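You operate a simulated robot arm through the tools that you are given. There is no shell and no other tool.

You are at the controls of a simulated robot arm. One attempt, no reset.

Task
Seal the pink muffin in the vacuum box and set the day to TUE.
Fine: vent shut; pump till the pin shows green.

It is judged by the outcome, as a careful person would: the job done as asked, and still so three seconds after it is handed in. It fails if anything else is knocked over, pushed out of place, dropped, spilled or broken. A push-on lid holds only when it is set on centred and level and pressed home; a screw cap is set on level and turned clockwise until tight.

Robot
A 6-joint arm with a two-finger parallel gripper, fixed in place. Base frame: the origin is at the foot of the arm, x ahead of it, y to its left, z up; the work surface is at about z = 0. Readings come in m, rad, newtons and seconds.
With the tool pointing down near the work surface it reaches from about 0.24 to 0.58 m from the base axis. Its first joint turns from -2.897 to 2.897 rad. Payload 1.5 kg.
The tool frame sits at the grasp point between the pads (the TCP): z along the fingers, y along the line on which they close. The tips reach 0.03 m beyond it. The gripper opens to 0.08 m. The fingers are 0.017 m wide and 0.012 m thick; the gripper's body (0.04 by 0.082 m) begins 0.08 m behind the TCP.
Orientation is told as [roll, pitch, yaw] about the base's x, y, z axes, in that order, counted from this pose: with the fingers straight down and closing along the base's y, the tool's x points along the base's -x, its y along +y and its z along -z.

Tools
- The arm moves only by the tool drive_tool. Its argument "motion" is a list of rows, each a list of 7 numbers: the shift along the base's x, y, z in units of 300 mm (1.0 is 300 mm), then the turn, a rotation vector about the base's x, y, z in units of 60 degrees (1.0 is 60 degrees), then the closure, from 0 (fully open) to 1 (shut). In form: [[dx, dy, dz, rx, ry, rz, gripper], ...]. A call has 1 to 20 rows; each row is the pose to reach, as a shift and turn from the pose commanded when the call began. A call with a number of a shift or a turn outside -1 to 1 is refused whole. A row lasts 0.2 s, in which the tool goes at most 0.05 m and 0.15 rad; a call with a longer step from one row to the next is refused whole, and so is a gripper value outside its range. Where a pose cannot be reached the arm comes as near as it can. A force on the tool above 40 N (or 10 N above the force at the start of the call, whichever is more), or a blocked arm, ends the call early, and 0.2 s more pass. Each finger travels about 0.072 m/s and halts on what it meets, pressing with about 21 N; the grip force reading is that of the motor and also rises with nothing between the fingers. The clock runs only during rows and for 0.2 s after the last one: add rows that repeat a pose to give the fingers time. The reply holds the time, the measured pose of the TCP, the force on the tool along the base axes, the opening and the grip force, in the units named above and with some noise, with the torque about the TCP (base axes, N m) and any sound that the robot's microphone picked up.
- Cameras (640 x 400 px; columns grow to the right, rows downward): "scene" is fixed at [0.4006, -0.6514, 0.7806]; the picture's right is [1.00, -0.08, 0.00], its down [-0.06, -0.71, -0.70] and it looks along [0.06, 0.70, -0.71] (base axes); focal length 313 px, centre (320, 200). "wrist" rides on the gripper at [0.072, -0.007, -0.122] in the tool frame; the picture's right is [0.09, 1.00, 0.00], its down [-0.84, 0.08, -0.54] and it looks along [-0.54, 0.05, 0.84] (tool axes); focal length 238 px, centre (320, 200). There is no depth. A picture from a camera that has moved, and an enlarged one, comes with that camera's place and axes in the base frame and with its lens.
- camera(camera): a new picture of that camera. The clock stands still meanwhile.
- inspect(camera, box): a new picture of the part [left, top, right, bottom] of that camera's present view, enlarged. The clock stands still meanwhile.
- hand_in(): hands the job in; it is judged then, once.

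Nothing tells you positions but the pictures and the camera data. Unless the task says otherwise, let go and move clear before handing in.

The tools are called after ">>>" as name(argument=value, ...) on one line, values as JSON. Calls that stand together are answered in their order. drive_tool: Moves the arm, as the interface text tells. Its arguments: {"type":"object","properties":{"motion":{"type":"array","items":{"type":"array","items":{"type":"number"}}}},"required":["motion"]} The other tools are called the same way: camera (camera) takes a picture; inspect (camera, box) takes an enlarged picture of a part of a camera's view; hand_in () hands the job in.

At the start:

```text
time: 0.0
ee_pos: [0.3729, -0.0514, 0.3716]
orientation: [-0.001, -0.001, 0.0]
wrist_force: [0.3, 0.5, 0.1]
torque: [-0.01, 0.01, 0.01]
grip_width: 0.08
grip_force: 0.0
```

scene: 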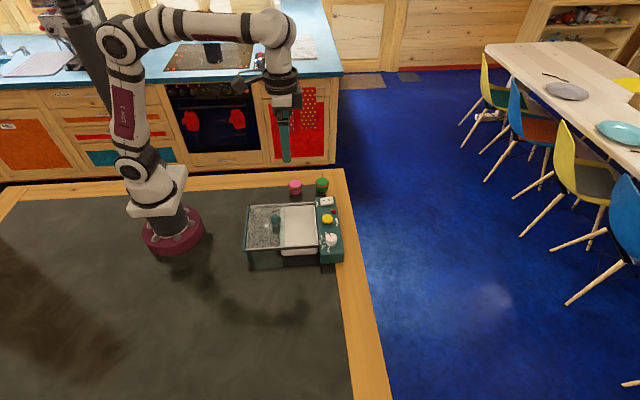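
wrist: 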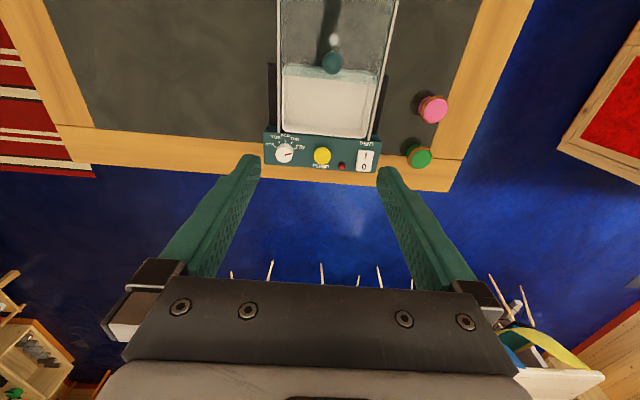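

I see a vacuum box with a sliding or hinged clear lid, a control panel with a dial, a yellow pump button, a red pin and a rocker switch, plus a pink and a green muffin near it. I'll look closer first.

>>> inspect(camera="scene", box=[230, 165, 360, 280])

>>> inspect(camera="wrist", box=[240, 0, 480, 190])

>>> inspect(camera="wrist", box=[255, 120, 395, 185])

```text
3.48 times, centred on (295, 222) of scene
camera zoom: at [0.4006, -0.6514, 0.7806], right [1.0, -0.08, 0.0], down [-0.06, -0.71, -0.7], along [0.06, 0.7, -0.71], focal length 1088 px, centre (407, 122)
```

zoom: 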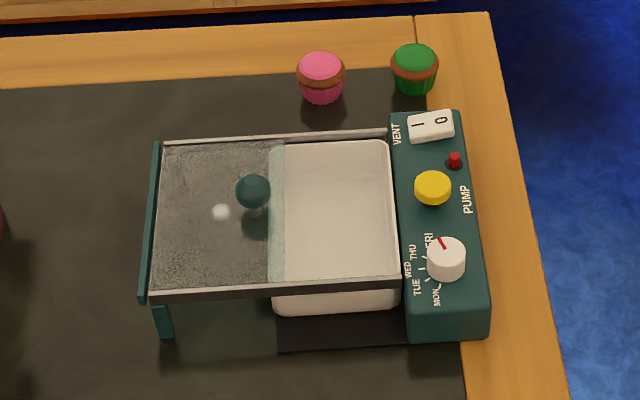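

```text
2.11 times, centred on (360, 95) of wrist
camera zoom: at [0.3018, -0.0588, 0.4942], right [-0.09, 1.0, 0.0], down [0.84, 0.08, 0.54], along [0.54, 0.05, -0.84], focal length 502 px, centre (236, 421)
```

zoom: 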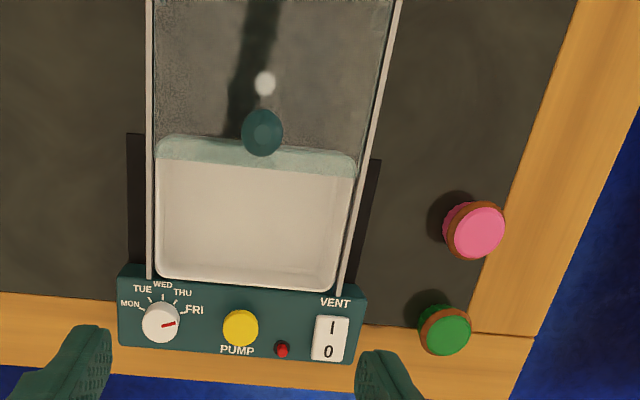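

```text
4.57 times, centred on (325, 152) of wrist
camera zoom: at [0.3018, -0.0588, 0.4942], right [-0.09, 1.0, 0.0], down [0.84, 0.08, 0.54], along [0.54, 0.05, -0.84], focal length 1090 px, centre (297, 417)
```

zoom: 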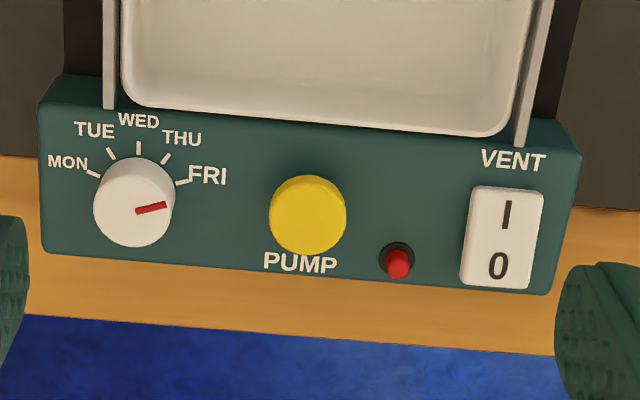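

The pink muffin is at about (0.38, 0.147), and the green one is at about (0.466, 0.153). The box lid (knob at about 0.32, -0.039, 0.087) is slid open toward the base. The panel has the dial at about (0.474, -0.109), the pump at about (0.470, -0.040), the pin, and the vent rocker at about (0.479, 0.043). I'll move above the pink muffin for a closer look.

>>> drive_tool(motion=[[0.003, 0.094, -0.08, 0, 0, 0, 0], [0.006, 0.19, -0.16, 0, 0, 0, 0], [0.01, 0.28, -0.24, 0, 0, 0, 0], [0.013, 0.38, -0.32, 0, 0, 0, 0], [0.016, 0.47, -0.4, 0, 0, 0, 0], [0.02, 0.57, -0.48, 0, 0, 0, 0], [0.023, 0.66, -0.57, 0, 0, 0, 0], [0.023, 0.66, -0.57, 0, 0, 0, 0]])

>>> camera(camera="wrist")

>>> camera(camera="scene")

```text
time: 1.8
ee_pos: [0.3776, 0.148, 0.2011]
orientation: [0.001, -0.001, 0.0]
wrist_force: [-0.9, -0.3, -1.0]
torque: [0.01, -0.01, 0.0]
grip_width: 0.0799
grip_force: 0.0
```

```text
taken
camera wrist: at [0.3071, 0.1401, 0.3238], right [-0.09, 1.0, 0.0], down [0.84, 0.08, 0.54], along [0.54, 0.05, -0.84], focal length 238 px, centre (320, 200)
```

wrist: 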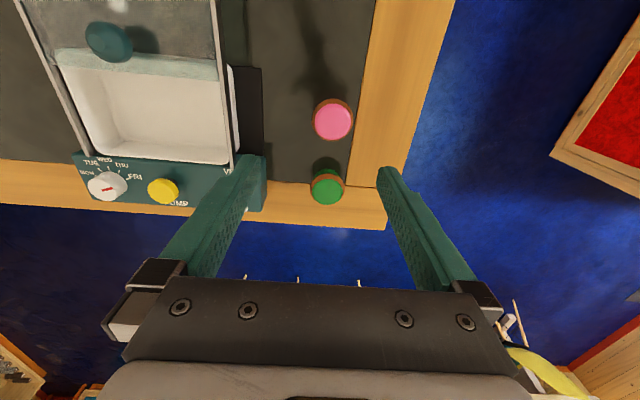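

```text
taken
```

scene: 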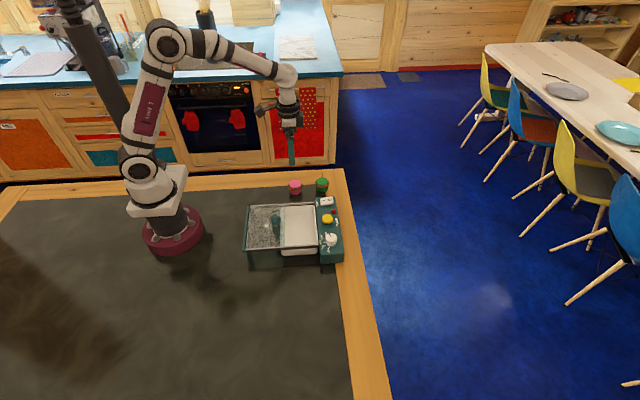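

The pink muffin now reads as about (0.377, 0.159), with its top near z=0.042. I'll centre over it and descend partway to check.

>>> drive_tool(motion=[[0, 0.02, -0.1, 0, 0, 0, 0], [0, 0.04, -0.2, 0, 0, 0, 0], [0, 0.04, -0.267, 0, 0, 0, 0], [0, 0.04, -0.267, 0, 0, 0, 0]])

>>> camera(camera="wrist")

>>> inspect(camera="scene", box=[230, 125, 360, 275])

```text
time: 2.8
ee_pos: [0.3794, 0.1586, 0.1222]
orientation: [0.003, 0.001, -0.001]
wrist_force: [-0.9, 0.5, 0.4]
torque: [-0.01, 0.01, 0.01]
grip_width: 0.08
grip_force: 0.1
```

```text
taken
camera wrist: at [0.3082, 0.1518, 0.2444], right [-0.09, 1.0, 0.0], down [0.84, 0.08, 0.54], along [0.54, 0.05, -0.84], focal length 238 px, centre (320, 200)
```

wrist: 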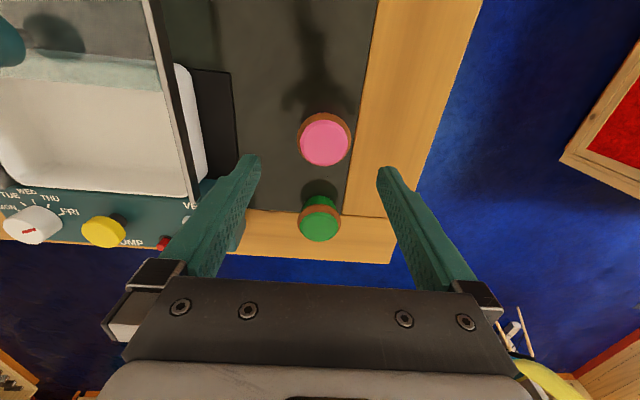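

```text
2.67 times, centred on (295, 200) of scene
camera zoom: at [0.4006, -0.6514, 0.7806], right [1.0, -0.08, 0.0], down [-0.06, -0.71, -0.7], along [0.06, 0.7, -0.71], focal length 834 px, centre (387, 200)
```

zoom: 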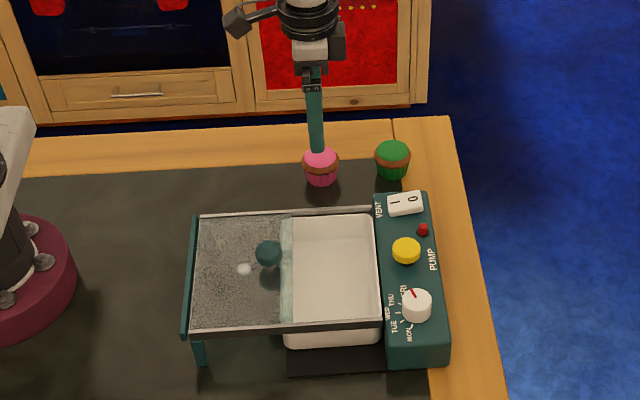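

The muffin sits almost under the TCP, at about (0.377, 0.162). I'll correct slightly, descend so the tips are just above the table, and close the gripper.

>>> drive_tool(motion=[[-0.007, 0.01, -0.1, 0, 0, 0, 0], [-0.007, 0.01, -0.2, 0, 0, 0, 0], [-0.007, 0.01, -0.285, 0, 0, 0, 0], [-0.007, 0.01, -0.285, 0, 0, 0, 0]])

>>> camera(camera="wrist")

>>> inspect(camera="scene", box=[260, 140, 360, 220])

```text
time: 3.8
ee_pos: [0.3773, 0.1615, 0.0352]
orientation: [0.002, 0.0, 0.0]
wrist_force: [-0.2, 0.2, -0.7]
torque: [-0.01, 0.02, -0.02]
grip_width: 0.0799
grip_force: 0.0
```

```text
taken
camera wrist: at [0.3055, 0.1542, 0.1576], right [-0.09, 1.0, 0.0], down [0.84, 0.08, 0.54], along [0.54, 0.05, -0.84], focal length 238 px, centre (320, 200)
```

wrist: 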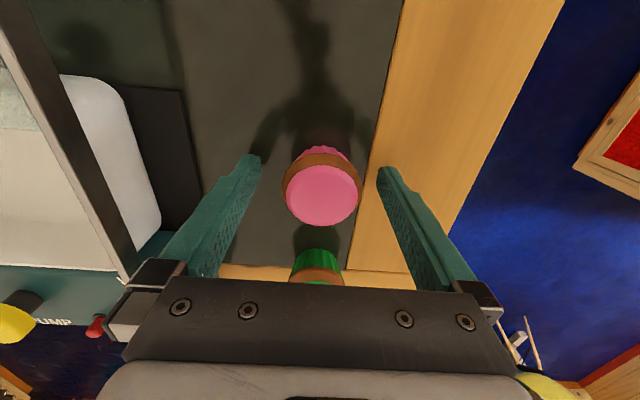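

```text
5.00 times, centred on (310, 180) of scene
camera zoom: at [0.4006, -0.6514, 0.7806], right [1.0, -0.08, 0.0], down [-0.06, -0.71, -0.7], along [0.06, 0.7, -0.71], focal length 1564 px, centre (370, 300)
```

zoom: 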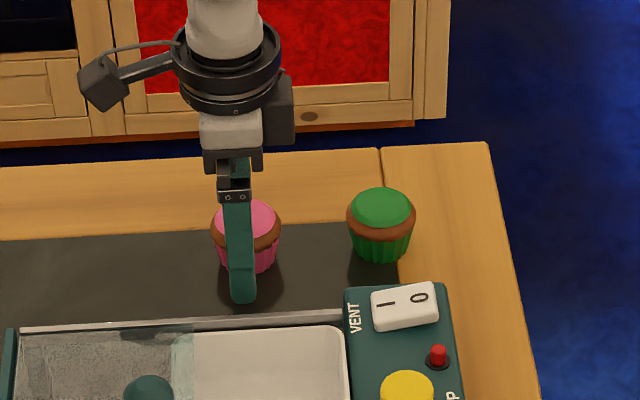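

The fingers straddle the muffin and are centred on it. I'll close the gripper now.

>>> drive_tool(motion=[[0, 0, 0, 0, 0, 0, 0.3], [0, 0, 0, 0, 0, 0, 0.6], [0, 0, 0, 0, 0, 0, 0.7], [0, 0, 0, 0, 0, 0, 0.7], [0, 0, 0, 0, 0, 0, 0.7]])

>>> camera(camera="wrist")

```text
time: 5.0
ee_pos: [0.3774, 0.1613, 0.0369]
orientation: [0.0, 0.001, 0.0]
wrist_force: [-0.2, -0.2, 0.3]
torque: [-0.01, 0.02, -0.03]
grip_width: 0.0483
grip_force: 21.3
```

```text
taken
camera wrist: at [0.3056, 0.1542, 0.1579], right [-0.09, 1.0, 0.0], down [0.84, 0.08, 0.54], along [0.54, 0.05, -0.84], focal length 238 px, centre (320, 200)
```

wrist: 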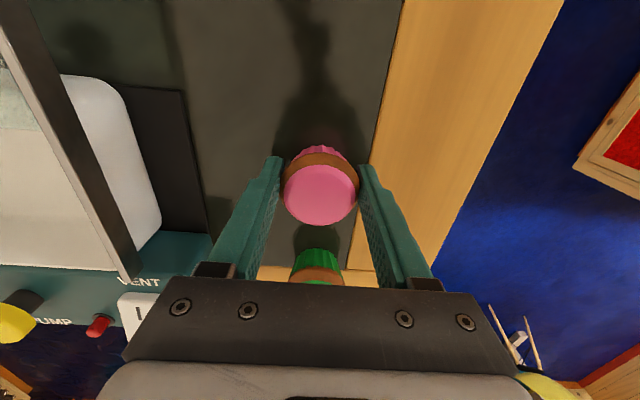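

The muffin is gripped at 48 mm wide with 21 N. I'll lift it straight up and check that it came along.

>>> drive_tool(motion=[[0, 0, 0.05, 0, 0, 0, 0.7], [0, 0, 0.15, 0, 0, 0, 0.7], [0, 0, 0.28, 0, 0, 0, 0.7], [0, 0, 0.42, 0, 0, 0, 0.7], [0, 0, 0.42, 0, 0, 0, 0.7]])

>>> camera(camera="wrist")

>>> inspect(camera="scene", box=[230, 125, 360, 275])

```text
time: 6.2
ee_pos: [0.3752, 0.1611, 0.1611]
orientation: [0.002, 0.0, 0.001]
wrist_force: [0.2, -0.4, 0.1]
torque: [0.03, 0.01, -0.01]
grip_width: 0.0483
grip_force: 20.9
```

```text
taken
camera wrist: at [0.3046, 0.1536, 0.2836], right [-0.09, 1.0, 0.0], down [0.84, 0.08, 0.54], along [0.54, 0.05, -0.84], focal length 238 px, centre (320, 200)
```

wrist: 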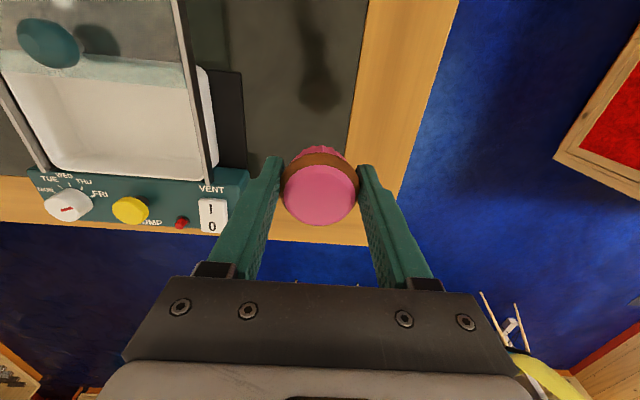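

```text
2.67 times, centred on (295, 200) of scene
camera zoom: at [0.4006, -0.6514, 0.7806], right [1.0, -0.08, 0.0], down [-0.06, -0.71, -0.7], along [0.06, 0.7, -0.71], focal length 834 px, centre (387, 200)
```

zoom: 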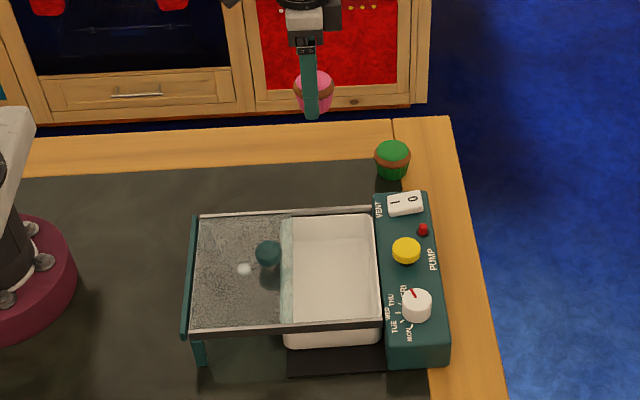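

The muffin is held cleanly. I'll move it across to above the tray opening and look again.

>>> drive_tool(motion=[[0.005, -0.1, 0.03, 0, 0, 0, 0.7], [0.015, -0.22, 0.05, 0, 0, 0, 0.7], [0.025, -0.35, 0.05, 0, 0, 0, 0.7], [0.035, -0.48, 0.05, 0, 0, 0, 0.7], [0.045, -0.6, 0.05, 0, 0, 0, 0.7], [0.05, -0.68, 0.05, 0, 0, 0, 0.7], [0.05, -0.68, 0.05, 0, 0, 0, 0.7], [0.05, -0.68, 0.05, 0, 0, 0, 0.7]])

>>> camera(camera="wrist")

>>> inspect(camera="scene", box=[230, 125, 360, 275])

```text
time: 8.0
ee_pos: [0.3934, -0.0418, 0.1765]
orientation: [0.0, -0.001, 0.001]
wrist_force: [0.3, 0.2, -0.2]
torque: [0.01, 0.0, 0.0]
grip_width: 0.0484
grip_force: 21.0
```

```text
taken
camera wrist: at [0.322, -0.0499, 0.2987], right [-0.09, 1.0, 0.0], down [0.84, 0.08, 0.54], along [0.54, 0.05, -0.84], focal length 238 px, centre (320, 200)
```

wrist: 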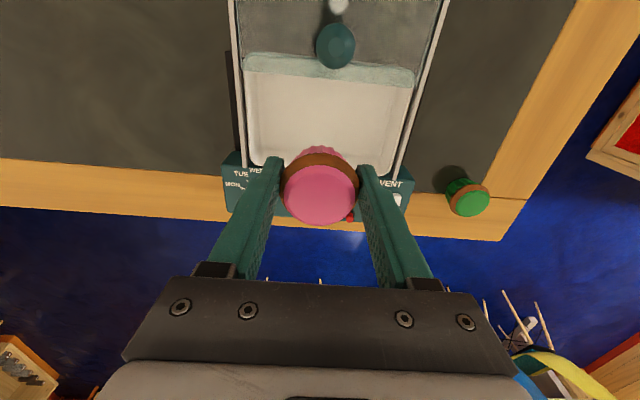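

```text
2.67 times, centred on (295, 200) of scene
camera zoom: at [0.4006, -0.6514, 0.7806], right [1.0, -0.08, 0.0], down [-0.06, -0.71, -0.7], along [0.06, 0.7, -0.71], focal length 834 px, centre (387, 200)
```

zoom: 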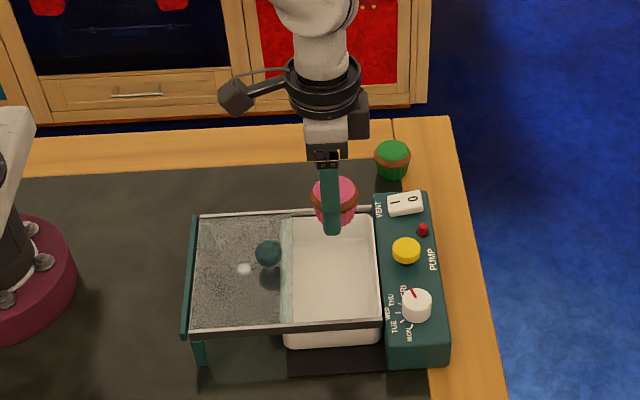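

The muffin is above the tray opening, which spans about x 0.345–0.433 and y -0.115–0.04. I'll shift to x≈0.389, y≈-0.038 and lower it into the tray, stopping a little above the floor.

>>> drive_tool(motion=[[-0.013, 0.01, 0, 0, 0, 0, 0.7], [-0.013, 0.01, -0.1, 0, 0, 0, 0.7], [-0.013, 0.01, -0.2, 0, 0, 0, 0.7], [-0.013, 0.01, -0.3, 0, 0, 0, 0.7], [-0.013, 0.01, -0.388, 0, 0, 0, 0.7], [-0.013, 0.01, -0.388, 0, 0, 0, 0.7]])

>>> camera(camera="wrist")

>>> inspect(camera="scene", box=[240, 180, 350, 275])

```text
time: 9.4
ee_pos: [0.3889, -0.041, 0.059]
orientation: [0.003, 0.0, 0.0]
wrist_force: [0.0, 0.6, -1.1]
torque: [-0.01, 0.03, 0.02]
grip_width: 0.0483
grip_force: 20.9
```

```text
taken
camera wrist: at [0.3184, -0.0476, 0.1817], right [-0.09, 1.0, 0.0], down [0.84, 0.08, 0.54], along [0.54, 0.05, -0.84], focal length 238 px, centre (320, 200)
```

wrist: 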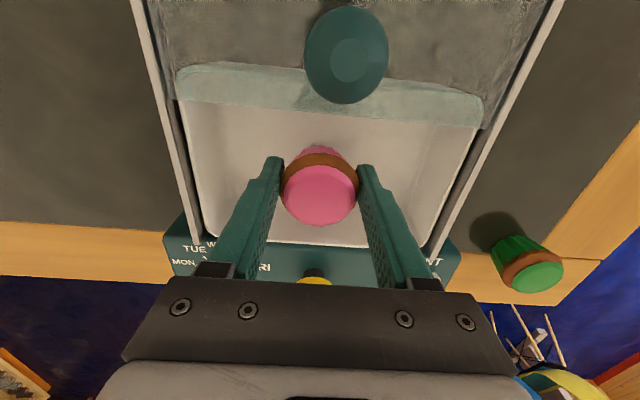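

```text
4.21 times, centred on (295, 228) of scene
camera zoom: at [0.4006, -0.6514, 0.7806], right [1.0, -0.08, 0.0], down [-0.06, -0.71, -0.7], along [0.06, 0.7, -0.71], focal length 1317 px, centre (425, 84)
```

zoom: 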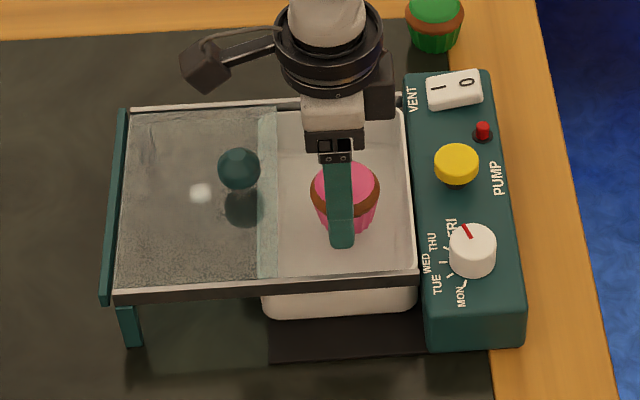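

The muffin is centred within the tray and clear of the lid edge. I'll lower it in small steps and watch the force.

>>> drive_tool(motion=[[0, 0, -0.015, 0, 0, 0, 0.7], [0, 0, -0.03, 0, 0, 0, 0.7], [0, 0, -0.04, 0, 0, 0, 0.7]])

```text
time: 10.2
ee_pos: [0.3883, -0.04, 0.0475]
orientation: [0.0, 0.001, 0.003]
wrist_force: [0.3, 0.0, -1.1]
torque: [-0.05, 0.03, -0.02]
grip_width: 0.0485
grip_force: 21.1
```

No contact yet at z≈0.047. I'll keep lowering slowly.

>>> drive_tool(motion=[[0, 0, -0.008, 0, 0, 0, 0.7], [0, 0, -0.015, 0, 0, 0, 0.7]])

```text
time: 10.8
ee_pos: [0.389, -0.04, 0.0439]
orientation: [0.0, 0.001, -0.001]
wrist_force: [-4.2, 0.2, 11.7]
torque: [0.04, 0.07, 0.01]
grip_width: 0.0484
grip_force: 20.7
```

The muffin has touched the tray floor (about +12 N at z≈0.044). I'll release by opening partway, then rise.

>>> drive_tool(motion=[[0, 0, 0.004, 0, 0, 0, 0.7], [0, 0, 0.004, 0, 0, 0, 0.45], [0, 0, 0.004, 0, 0, 0, 0.2], [0, 0, 0.004, 0, 0, 0, 0.2], [0, 0, 0.004, 0, 0, 0, 0.2]])

>>> camera(camera="wrist")

>>> inspect(camera="scene", box=[240, 180, 350, 275])

```text
time: 12.0
ee_pos: [0.3877, -0.0398, 0.0437]
orientation: [0.0, 0.0, 0.0]
wrist_force: [0.4, 0.2, -0.4]
torque: [0.02, 0.01, -0.02]
grip_width: 0.0641
grip_force: 0.1
```

```text
taken
camera wrist: at [0.3177, -0.0468, 0.1668], right [-0.09, 1.0, 0.0], down [0.84, 0.08, 0.54], along [0.54, 0.05, -0.84], focal length 238 px, centre (320, 200)
```

wrist: 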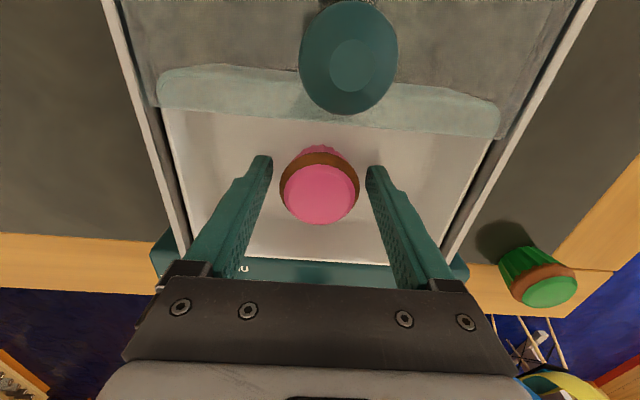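

```text
4.21 times, centred on (295, 228) of scene
camera zoom: at [0.4006, -0.6514, 0.7806], right [1.0, -0.08, 0.0], down [-0.06, -0.71, -0.7], along [0.06, 0.7, -0.71], focal length 1317 px, centre (425, 84)
```

zoom: 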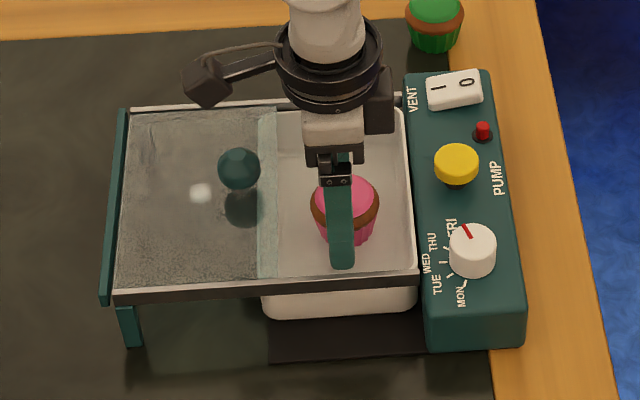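

The muffin stands in the tray. I'll rise clear and survey the lid and the knob.

>>> drive_tool(motion=[[0, 0, 0.08, 0, 0, 0, 0.2], [0, 0, 0.2, 0, 0, 0, 0.2], [0, 0, 0.33, 0, 0, 0, 0.1], [-0.1, 0, 0.43, 0, 0, 0, 0], [-0.2, 0, 0.5, 0, 0, 0, 0], [-0.23, 0, 0.57, 0, 0, 0, 0], [-0.23, 0, 0.57, 0, 0, 0, 0], [-0.23, 0, 0.57, 0, 0, 0, 0]])

>>> camera(camera="wrist")

>>> inspect(camera="scene", box=[240, 180, 350, 275])

```text
time: 13.8
ee_pos: [0.3209, -0.04, 0.2166]
orientation: [0.002, 0.0, 0.0]
wrist_force: [-0.5, -0.2, -0.1]
torque: [-0.02, 0.0, 0.01]
grip_width: 0.08
grip_force: 0.1
```

```text
taken
camera wrist: at [0.2496, -0.047, 0.3386], right [-0.09, 1.0, 0.0], down [0.84, 0.08, 0.54], along [0.54, 0.05, -0.84], focal length 238 px, centre (320, 200)
```

wrist: 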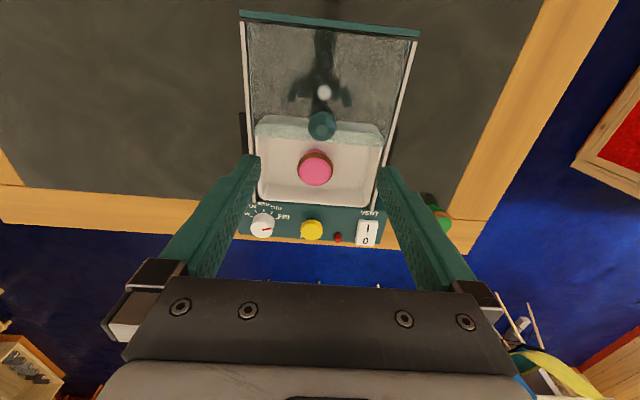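

```text
4.21 times, centred on (295, 228) of scene
camera zoom: at [0.4006, -0.6514, 0.7806], right [1.0, -0.08, 0.0], down [-0.06, -0.71, -0.7], along [0.06, 0.7, -0.71], focal length 1317 px, centre (425, 84)
```

zoom: 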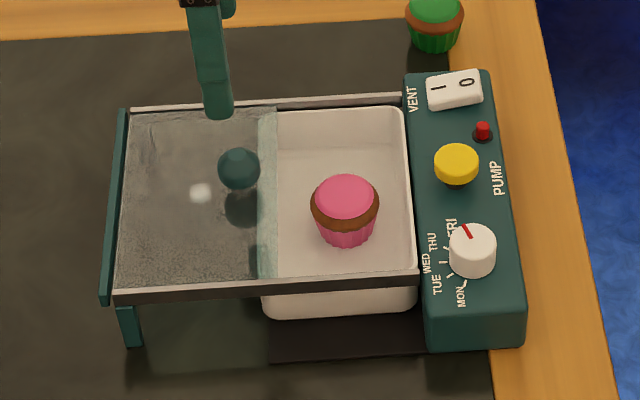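

>>> inspect(camera="wrist", box=[220, 0, 430, 140])

>>> inspect(camera="wrist", box=[240, 190, 390, 255])

>>> inspect(camera="scene", box=[240, 195, 330, 270])

```text
2.86 times, centred on (325, 70) of wrist
camera zoom: at [0.2496, -0.047, 0.3386], right [-0.09, 1.0, 0.0], down [0.84, 0.08, 0.54], along [0.54, 0.05, -0.84], focal length 681 px, centre (306, 571)
```

zoom: 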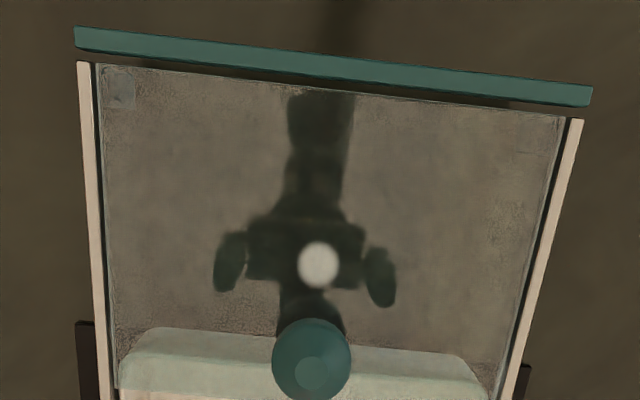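

```text
4.27 times, centred on (315, 222) of wrist
camera zoom: at [0.2496, -0.047, 0.3386], right [-0.09, 1.0, 0.0], down [0.84, 0.08, 0.54], along [0.54, 0.05, -0.84], focal length 1017 px, centre (341, 104)
```

zoom: 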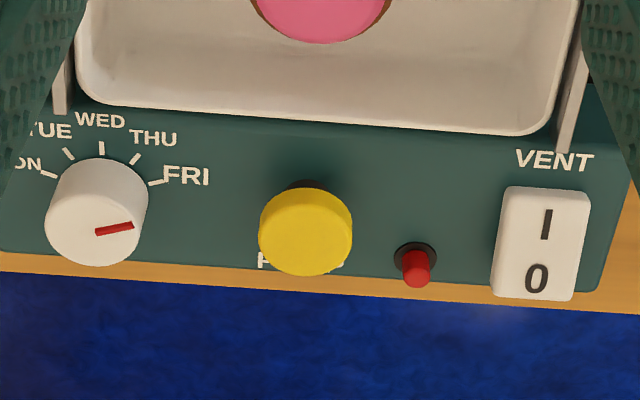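

```text
5.33 times, centred on (285, 232) of scene
camera zoom: at [0.4006, -0.6514, 0.7806], right [1.0, -0.08, 0.0], down [-0.06, -0.71, -0.7], along [0.06, 0.7, -0.71], focal length 1668 px, centre (507, 27)
```

zoom: 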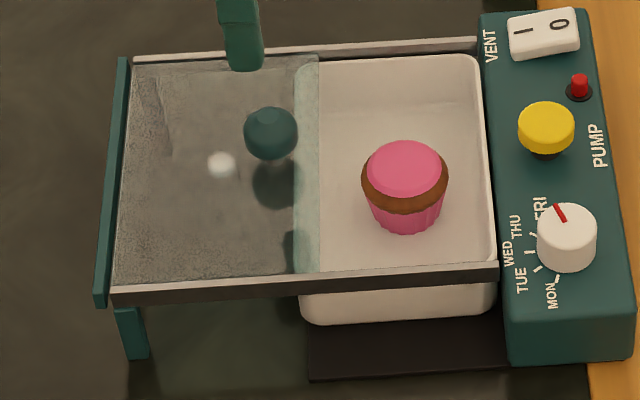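

The muffin stands upright in the tray. The lid slides in rails (tops at z≈0.062) and spans about x 0.238–0.344, with its knob at (0.3195, -0.0385, ~0.087). I'll lower over the knob with the tips staying above the rails.

>>> drive_tool(motion=[[-0.005, 0.003, -0.1, 0, 0, 0, 0], [-0.005, 0.003, -0.2, 0, 0, 0, 0], [-0.005, 0.003, -0.3, 0, 0, 0, 0], [-0.005, 0.003, -0.38, 0, 0, 0, 0], [-0.005, 0.003, -0.38, 0, 0, 0, 0]])

>>> camera(camera="wrist")

>>> inspect(camera="scene", box=[240, 180, 350, 275])

```text
time: 15.0
ee_pos: [0.3196, -0.0377, 0.1016]
orientation: [0.001, -0.002, 0.002]
wrist_force: [-0.2, 0.3, 1.1]
torque: [0.02, 0.03, -0.01]
grip_width: 0.0798
grip_force: 0.0
```

```text
taken
camera wrist: at [0.2481, -0.0453, 0.2238], right [-0.09, 1.0, 0.0], down [0.84, 0.08, 0.54], along [0.54, 0.05, -0.84], focal length 238 px, centre (320, 200)
```

wrist: 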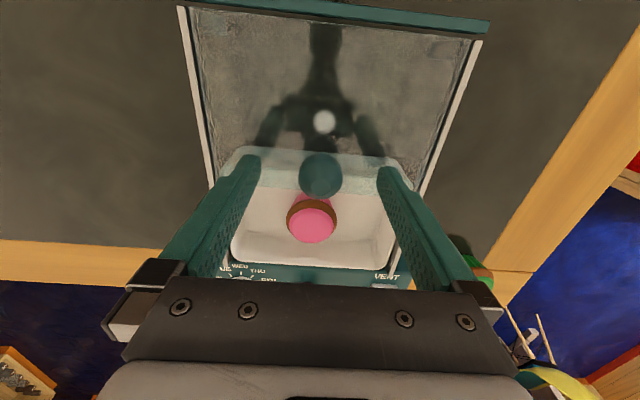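

```text
4.21 times, centred on (295, 228) of scene
camera zoom: at [0.4006, -0.6514, 0.7806], right [1.0, -0.08, 0.0], down [-0.06, -0.71, -0.7], along [0.06, 0.7, -0.71], focal length 1317 px, centre (425, 84)
```

zoom: 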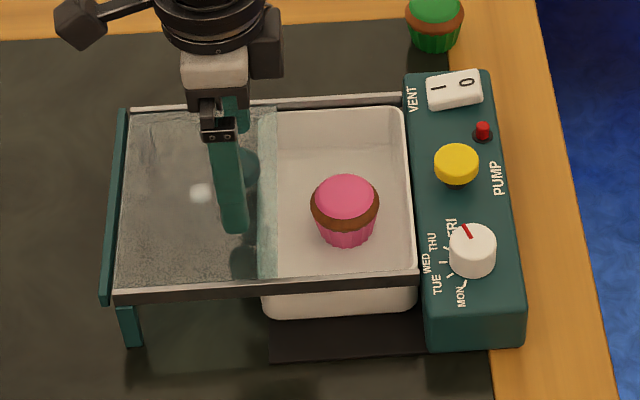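

The fingers straddle the knob. I'll nudge +2 mm in x and 3 mm down, then close on the knob.

>>> drive_tool(motion=[[0.007, -0.003, -0.01, 0, 0, 0, 0], [0.007, -0.003, -0.01, 0, 0, 0, 0.3], [0.007, -0.003, -0.01, 0, 0, 0, 0.6], [0.007, -0.003, -0.01, 0, 0, 0, 0.8], [0.007, -0.003, -0.01, 0, 0, 0, 0.8], [0.007, -0.003, -0.01, 0, 0, 0, 0.8]])

>>> camera(camera="wrist")

>>> inspect(camera="scene", box=[240, 180, 350, 275])

```text
time: 16.4
ee_pos: [0.3213, -0.039, 0.098]
orientation: [0.0, 0.001, 0.0]
wrist_force: [0.1, 2.8, 0.4]
torque: [0.08, 0.0, 0.07]
grip_width: 0.0293
grip_force: 20.5
```

```text
taken
camera wrist: at [0.2497, -0.0467, 0.2208], right [-0.09, 1.0, 0.0], down [0.84, 0.08, 0.54], along [0.54, 0.05, -0.84], focal length 238 px, centre (320, 200)
```

wrist: 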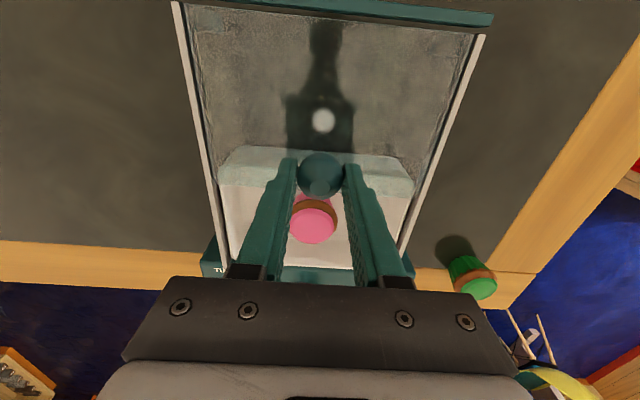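

```text
4.21 times, centred on (295, 228) of scene
camera zoom: at [0.4006, -0.6514, 0.7806], right [1.0, -0.08, 0.0], down [-0.06, -0.71, -0.7], along [0.06, 0.7, -0.71], focal length 1317 px, centre (425, 84)
```

zoom: 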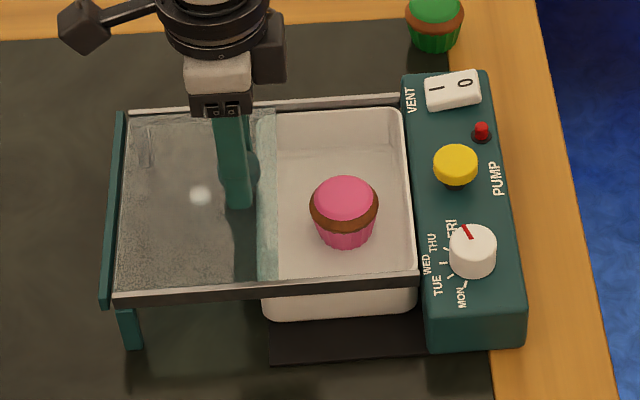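

The knob is gripped (29 mm). I'll start sliding the lid gently in +x and watch the forces.

>>> drive_tool(motion=[[0.02, 0, 0, 0, 0, 0, 0.8], [0.045, 0, 0, 0, 0, 0, 0.8], [0.07, 0, 0, 0, 0, 0, 0.8], [0.1, 0, 0, 0, 0, 0, 0.8]])

>>> inspect(camera="scene", box=[240, 180, 350, 275])

```text
time: 17.4
ee_pos: [0.3502, -0.0398, 0.0976]
orientation: [0.002, 0.001, 0.001]
wrist_force: [-0.4, 9.2, 1.7]
torque: [0.09, -0.15, 0.15]
grip_width: 0.0292
grip_force: 20.9
```

```text
4.21 times, centred on (295, 228) of scene
camera zoom: at [0.4006, -0.6514, 0.7806], right [1.0, -0.08, 0.0], down [-0.06, -0.71, -0.7], along [0.06, 0.7, -0.71], focal length 1317 px, centre (425, 84)
```

zoom: 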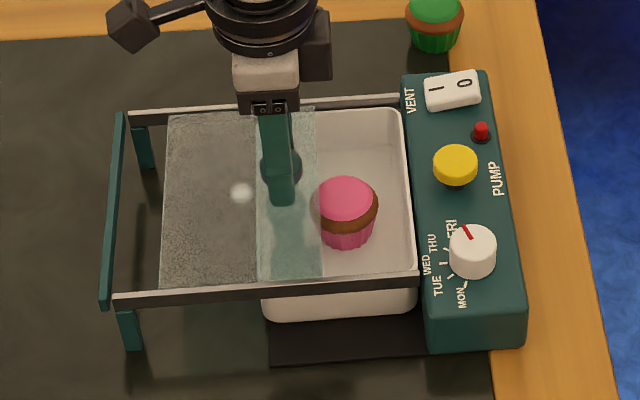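

The lid is sliding well, but a sideways force of +9 N in y is building. I'll ease the tool toward +y to relieve it.

>>> drive_tool(motion=[[0.0, 0.003, 0, 0, 0, 0, 0.8], [0.0, 0.005, 0, 0, 0, 0, 0.8]])

```text
time: 18.0
ee_pos: [0.3506, -0.0383, 0.0978]
orientation: [0.001, 0.002, -0.001]
wrist_force: [0.6, -3.2, -0.2]
torque: [0.1, 0.29, -0.16]
grip_width: 0.0291
grip_force: 20.7
```

That relieved it (now -3 N), so the rail runs slightly toward +y. I'll continue sliding with a slight +y component.

>>> drive_tool(motion=[[0.025, 0.0, 0, 0, 0, 0, 0.8], [0.05, 0.0005, 0, 0, 0, 0, 0.8], [0.075, 0.001, 0, 0, 0, 0, 0.8], [0.1, 0.0015, 0, 0, 0, 0, 0.8]])

>>> inspect(camera="scene", box=[240, 180, 350, 275])

```text
time: 19.0
ee_pos: [0.379, -0.0366, 0.0966]
orientation: [0.002, 0.0, -0.002]
wrist_force: [0.3, -10.6, 3.1]
torque: [-0.23, -0.26, -0.08]
grip_width: 0.0292
grip_force: 21.3
```

```text
4.21 times, centred on (295, 228) of scene
camera zoom: at [0.4006, -0.6514, 0.7806], right [1.0, -0.08, 0.0], down [-0.06, -0.71, -0.7], along [0.06, 0.7, -0.71], focal length 1317 px, centre (425, 84)
```

zoom: 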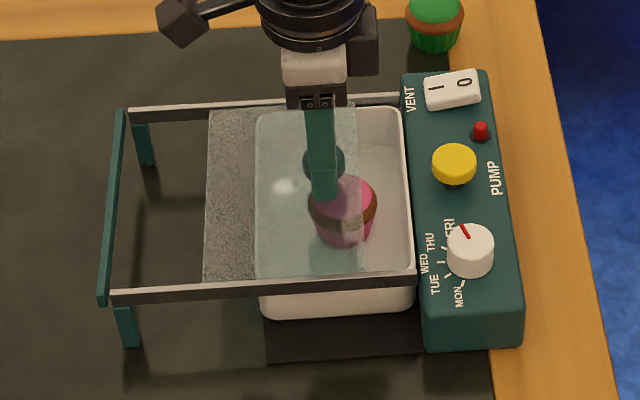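

Now the side force is -10.6 N, so I've gone too far in +y. I'll relieve it back and continue sliding with a slight -y.

>>> drive_tool(motion=[[0.0, -0.0025, 0, 0, 0, 0, 0.8], [0.0, -0.004, 0, 0, 0, 0, 0.8]])

```text
time: 19.6
ee_pos: [0.3793, -0.0386, 0.0992]
orientation: [0.0, 0.002, 0.0]
wrist_force: [-1.1, 14.5, 6.6]
torque: [0.33, -0.05, 0.1]
grip_width: 0.0297
grip_force: 21.2
```

>>> drive_tool(motion=[[0.0, 0.0015, 0, 0, 0, 0, 0.8], [0.0, 0.0025, 0, 0, 0, 0, 0.8], [0.0, 0.0025, 0, 0, 0, 0, 0.8]])

>>> camera(camera="wrist")

>>> inspect(camera="scene", box=[240, 180, 350, 275])

```text
time: 20.4
ee_pos: [0.3801, -0.0382, 0.0981]
orientation: [0.001, 0.0, 0.003]
wrist_force: [-0.6, -7.7, 2.8]
torque: [-0.13, 0.35, -0.05]
grip_width: 0.029
grip_force: 20.8
```

```text
taken
camera wrist: at [0.309, -0.0456, 0.2205], right [-0.09, 1.0, 0.0], down [0.84, 0.08, 0.54], along [0.54, 0.05, -0.84], focal length 238 px, centre (320, 200)
```

wrist: 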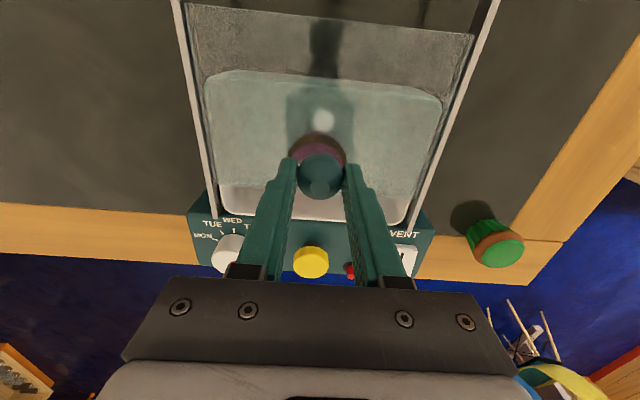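

```text
4.21 times, centred on (295, 228) of scene
camera zoom: at [0.4006, -0.6514, 0.7806], right [1.0, -0.08, 0.0], down [-0.06, -0.71, -0.7], along [0.06, 0.7, -0.71], focal length 1317 px, centre (425, 84)
```

zoom: 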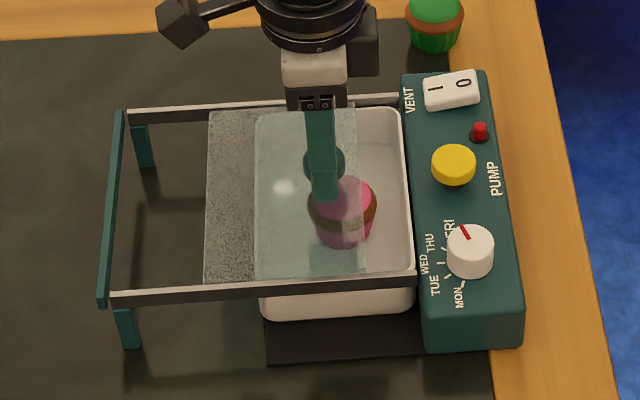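

The lid is over more than half the tray and covers the muffin without touching it. I'll trim y slightly and continue the remaining ~34 mm in two moves.

>>> drive_tool(motion=[[0.0, -0.001, 0, 0, 0, 0, 0.8], [0.025, -0.0012, 0, 0, 0, 0, 0.8], [0.05, -0.0015, 0, 0, 0, 0, 0.8], [0.075, -0.0018, 0, 0, 0, 0, 0.8]])

>>> inspect(camera="scene", box=[240, 180, 350, 275])

```text
time: 21.4
ee_pos: [0.4015, -0.0379, 0.0986]
orientation: [0.0, 0.002, 0.003]
wrist_force: [-0.9, -0.2, 0.2]
torque: [-0.07, 0.42, -0.05]
grip_width: 0.0293
grip_force: 20.5
```

```text
4.21 times, centred on (295, 228) of scene
camera zoom: at [0.4006, -0.6514, 0.7806], right [1.0, -0.08, 0.0], down [-0.06, -0.71, -0.7], along [0.06, 0.7, -0.71], focal length 1317 px, centre (425, 84)
```

zoom: 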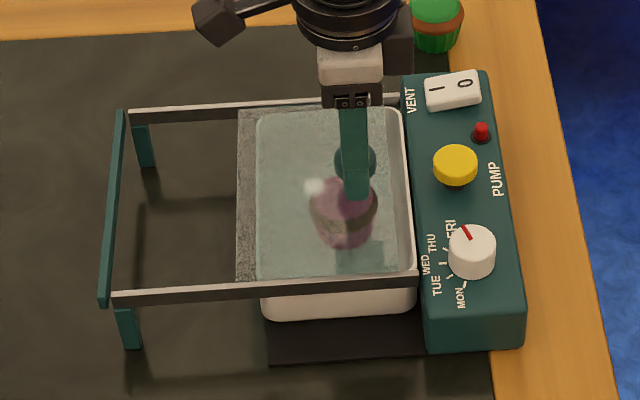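

About 14 mm remain. I'll advance slowly until the lid meets the end stop.

>>> drive_tool(motion=[[0.01, 0, 0, 0, 0, 0, 0.8], [0.02, 0, 0, 0, 0, 0, 0.8], [0.03, 0, 0, 0, 0, 0, 0.8]])

>>> inspect(camera="scene", box=[240, 180, 350, 275])

```text
time: 22.2
ee_pos: [0.4112, -0.0386, 0.0994]
orientation: [0.0, -0.001, 0.002]
wrist_force: [0.0, -0.7, -0.5]
torque: [0.01, 0.42, 0.0]
grip_width: 0.0295
grip_force: 20.8
```

```text
4.21 times, centred on (295, 228) of scene
camera zoom: at [0.4006, -0.6514, 0.7806], right [1.0, -0.08, 0.0], down [-0.06, -0.71, -0.7], along [0.06, 0.7, -0.71], focal length 1317 px, centre (425, 84)
```

zoom: 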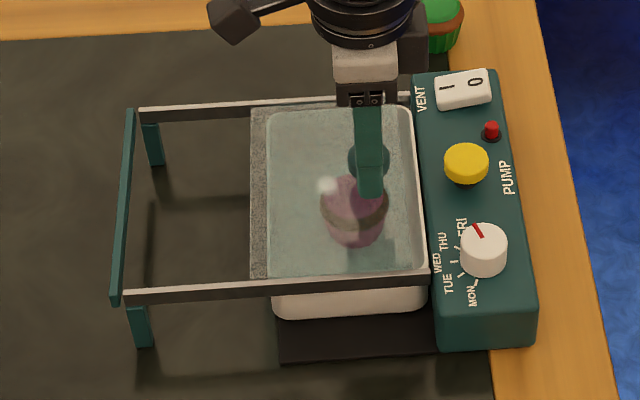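

The box itself shifted about 7 mm in +x on that last move, so the lid has met resistance. I'll look closely before doing more.

>>> inspect(camera="scene", box=[280, 190, 345, 260])

>>> camera(camera="wrist")

>>> inspect(camera="wrist", box=[180, 60, 450, 290])

```text
5.71 times, centred on (312, 225) of scene
camera zoom: at [0.4006, -0.6514, 0.7806], right [1.0, -0.08, 0.0], down [-0.06, -0.71, -0.7], along [0.06, 0.7, -0.71], focal length 1787 px, centre (363, 57)
```

zoom: 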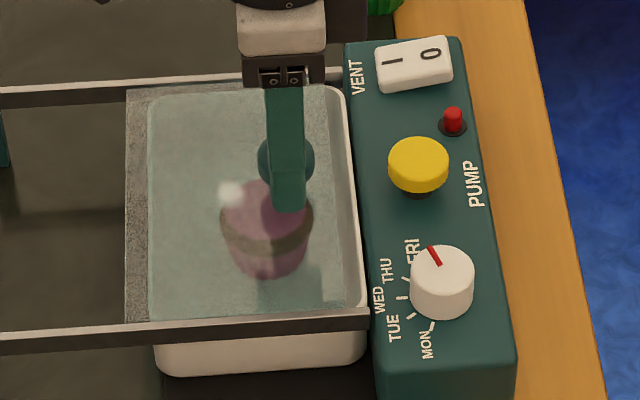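

```text
taken
camera wrist: at [0.3404, -0.0456, 0.2214], right [-0.09, 1.0, 0.0], down [0.84, 0.08, 0.54], along [0.54, 0.05, -0.84], focal length 238 px, centre (320, 200)
```

wrist: 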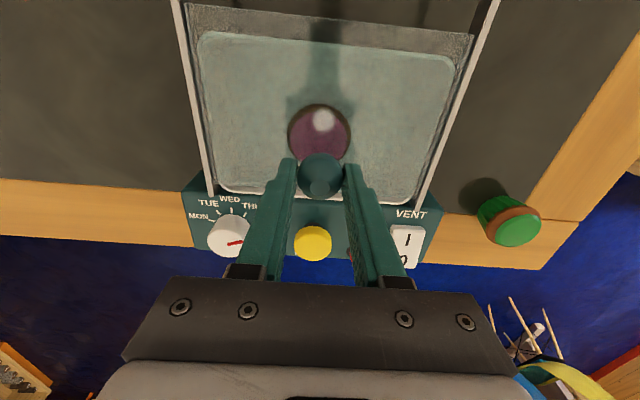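

```text
1.74 times, centred on (315, 175) of wrist
camera zoom: at [0.3404, -0.0456, 0.2214], right [-0.09, 1.0, 0.0], down [0.84, 0.08, 0.54], along [0.54, 0.05, -0.84], focal length 414 px, centre (329, 244)
```

zoom: 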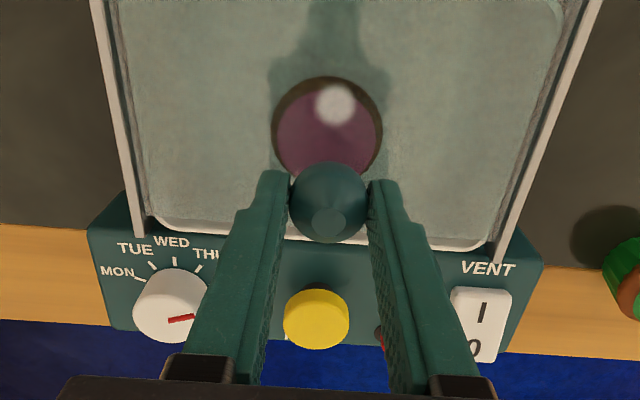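

>>> inspect(camera="wrist", box=[190, 150, 290, 220])

>>> inspect(camera="wrist", box=[350, 150, 450, 220])

>>> inspect(camera="scene", box=[305, 230, 330, 255])

>>> inspect(camera="scene", box=[295, 195, 330, 220])

```text
5.71 times, centred on (240, 185) of wrist
camera zoom: at [0.3404, -0.0456, 0.2214], right [-0.09, 1.0, 0.0], down [0.84, 0.08, 0.54], along [0.54, 0.05, -0.84], focal length 1362 px, centre (777, 286)
```

zoom: 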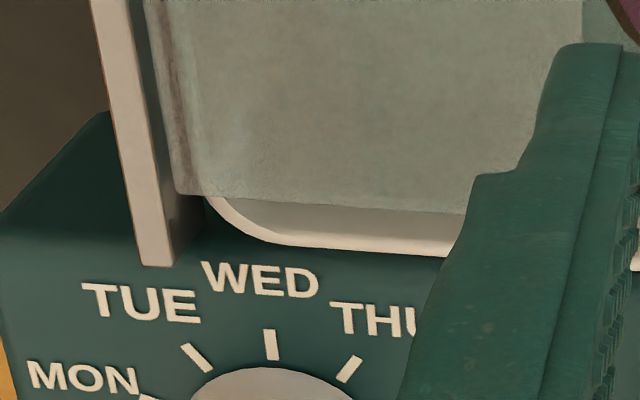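

```text
5.71 times, centred on (400, 185) of wrist
camera zoom: at [0.3404, -0.0456, 0.2214], right [-0.09, 1.0, 0.0], down [0.84, 0.08, 0.54], along [0.54, 0.05, -0.84], focal length 1362 px, centre (-137, 286)
```

zoom: 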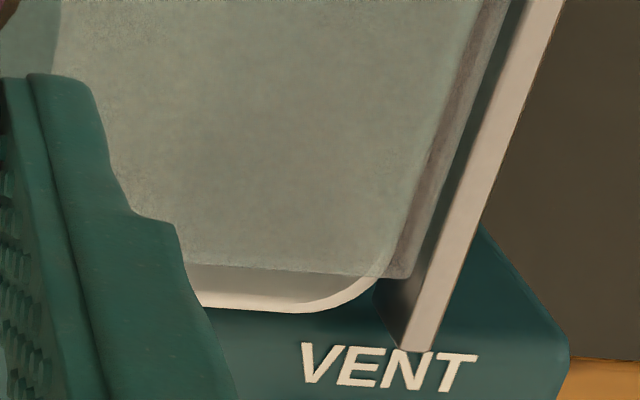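

```text
16.00 times, centred on (318, 242) of scene
camera zoom: at [0.4006, -0.6514, 0.7806], right [1.0, -0.08, 0.0], down [-0.06, -0.71, -0.7], along [0.06, 0.7, -0.71], focal length 5003 px, centre (360, -480)
```

zoom: 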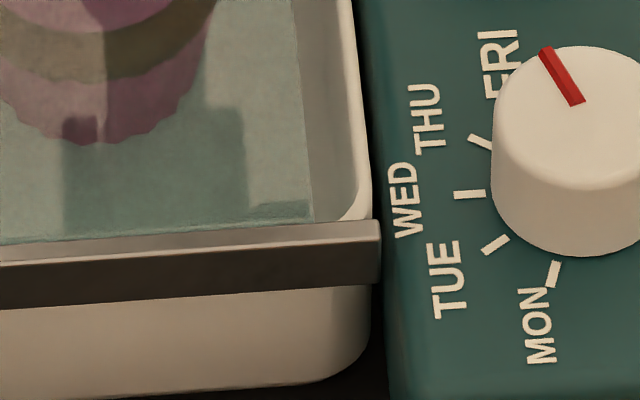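

```text
16.00 times, centred on (312, 208) of scene
camera zoom: at [0.4006, -0.6514, 0.7806], right [1.0, -0.08, 0.0], down [-0.06, -0.71, -0.7], along [0.06, 0.7, -0.71], focal length 5003 px, centre (440, 80)
```

zoom: 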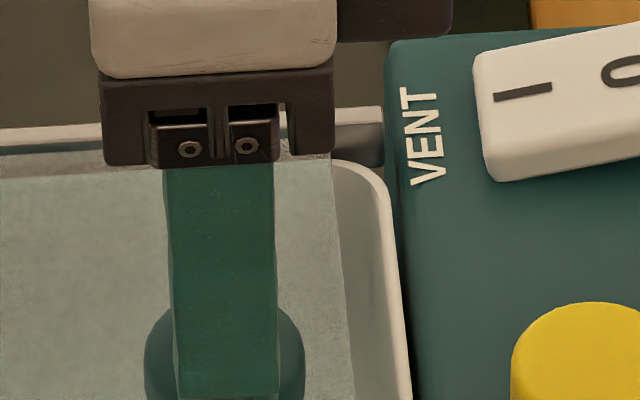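

The lid is still ~11 mm short of the tray's far rim, and a locked-in pitch torque (0.42 N·m) suggests my grip has it slightly jammed. I'll let go of the knob to relieve the stress and check.

>>> drive_tool(motion=[[0, 0, 0, 0, 0, 0, 0.6], [0, 0, 0, 0, 0, 0, 0.4], [0, 0, 0, 0, 0, 0, 0.3], [0, 0, 0, 0, 0, 0, 0.3]])

>>> inspect(camera="scene", box=[240, 180, 350, 275])

>>> inspect(camera="scene", box=[305, 230, 330, 255])

```text
time: 23.2
ee_pos: [0.4114, -0.0384, 0.0995]
orientation: [0.002, 0.0, -0.002]
wrist_force: [-1.0, 0.3, -0.2]
torque: [-0.01, 0.01, 0.0]
grip_width: 0.056
grip_force: 0.0
```

```text
4.21 times, centred on (295, 228) of scene
camera zoom: at [0.4006, -0.6514, 0.7806], right [1.0, -0.08, 0.0], down [-0.06, -0.71, -0.7], along [0.06, 0.7, -0.71], focal length 1317 px, centre (425, 84)
```

zoom: 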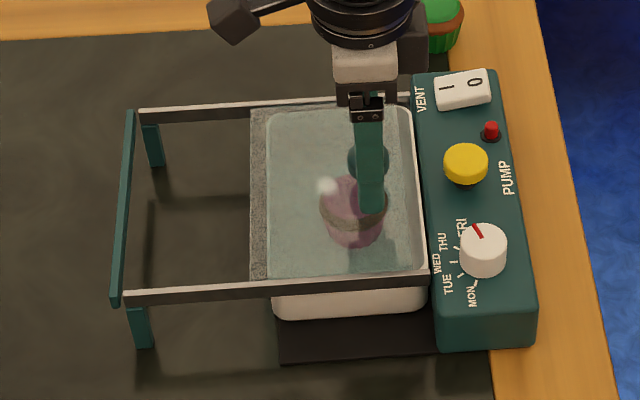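

```text
16.00 times, centred on (318, 242) of scene
camera zoom: at [0.4006, -0.6514, 0.7806], right [1.0, -0.08, 0.0], down [-0.06, -0.71, -0.7], along [0.06, 0.7, -0.71], focal length 5003 px, centre (360, -480)
```

zoom: 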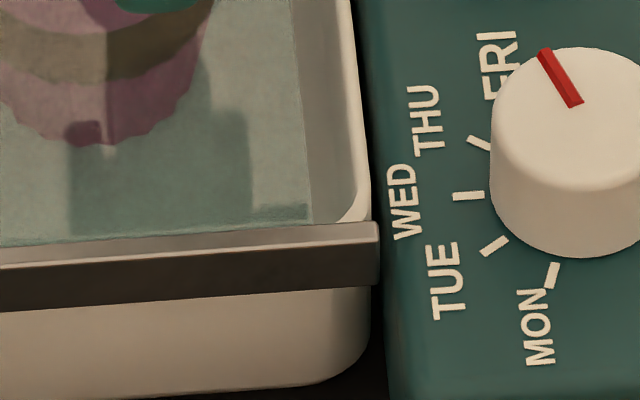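

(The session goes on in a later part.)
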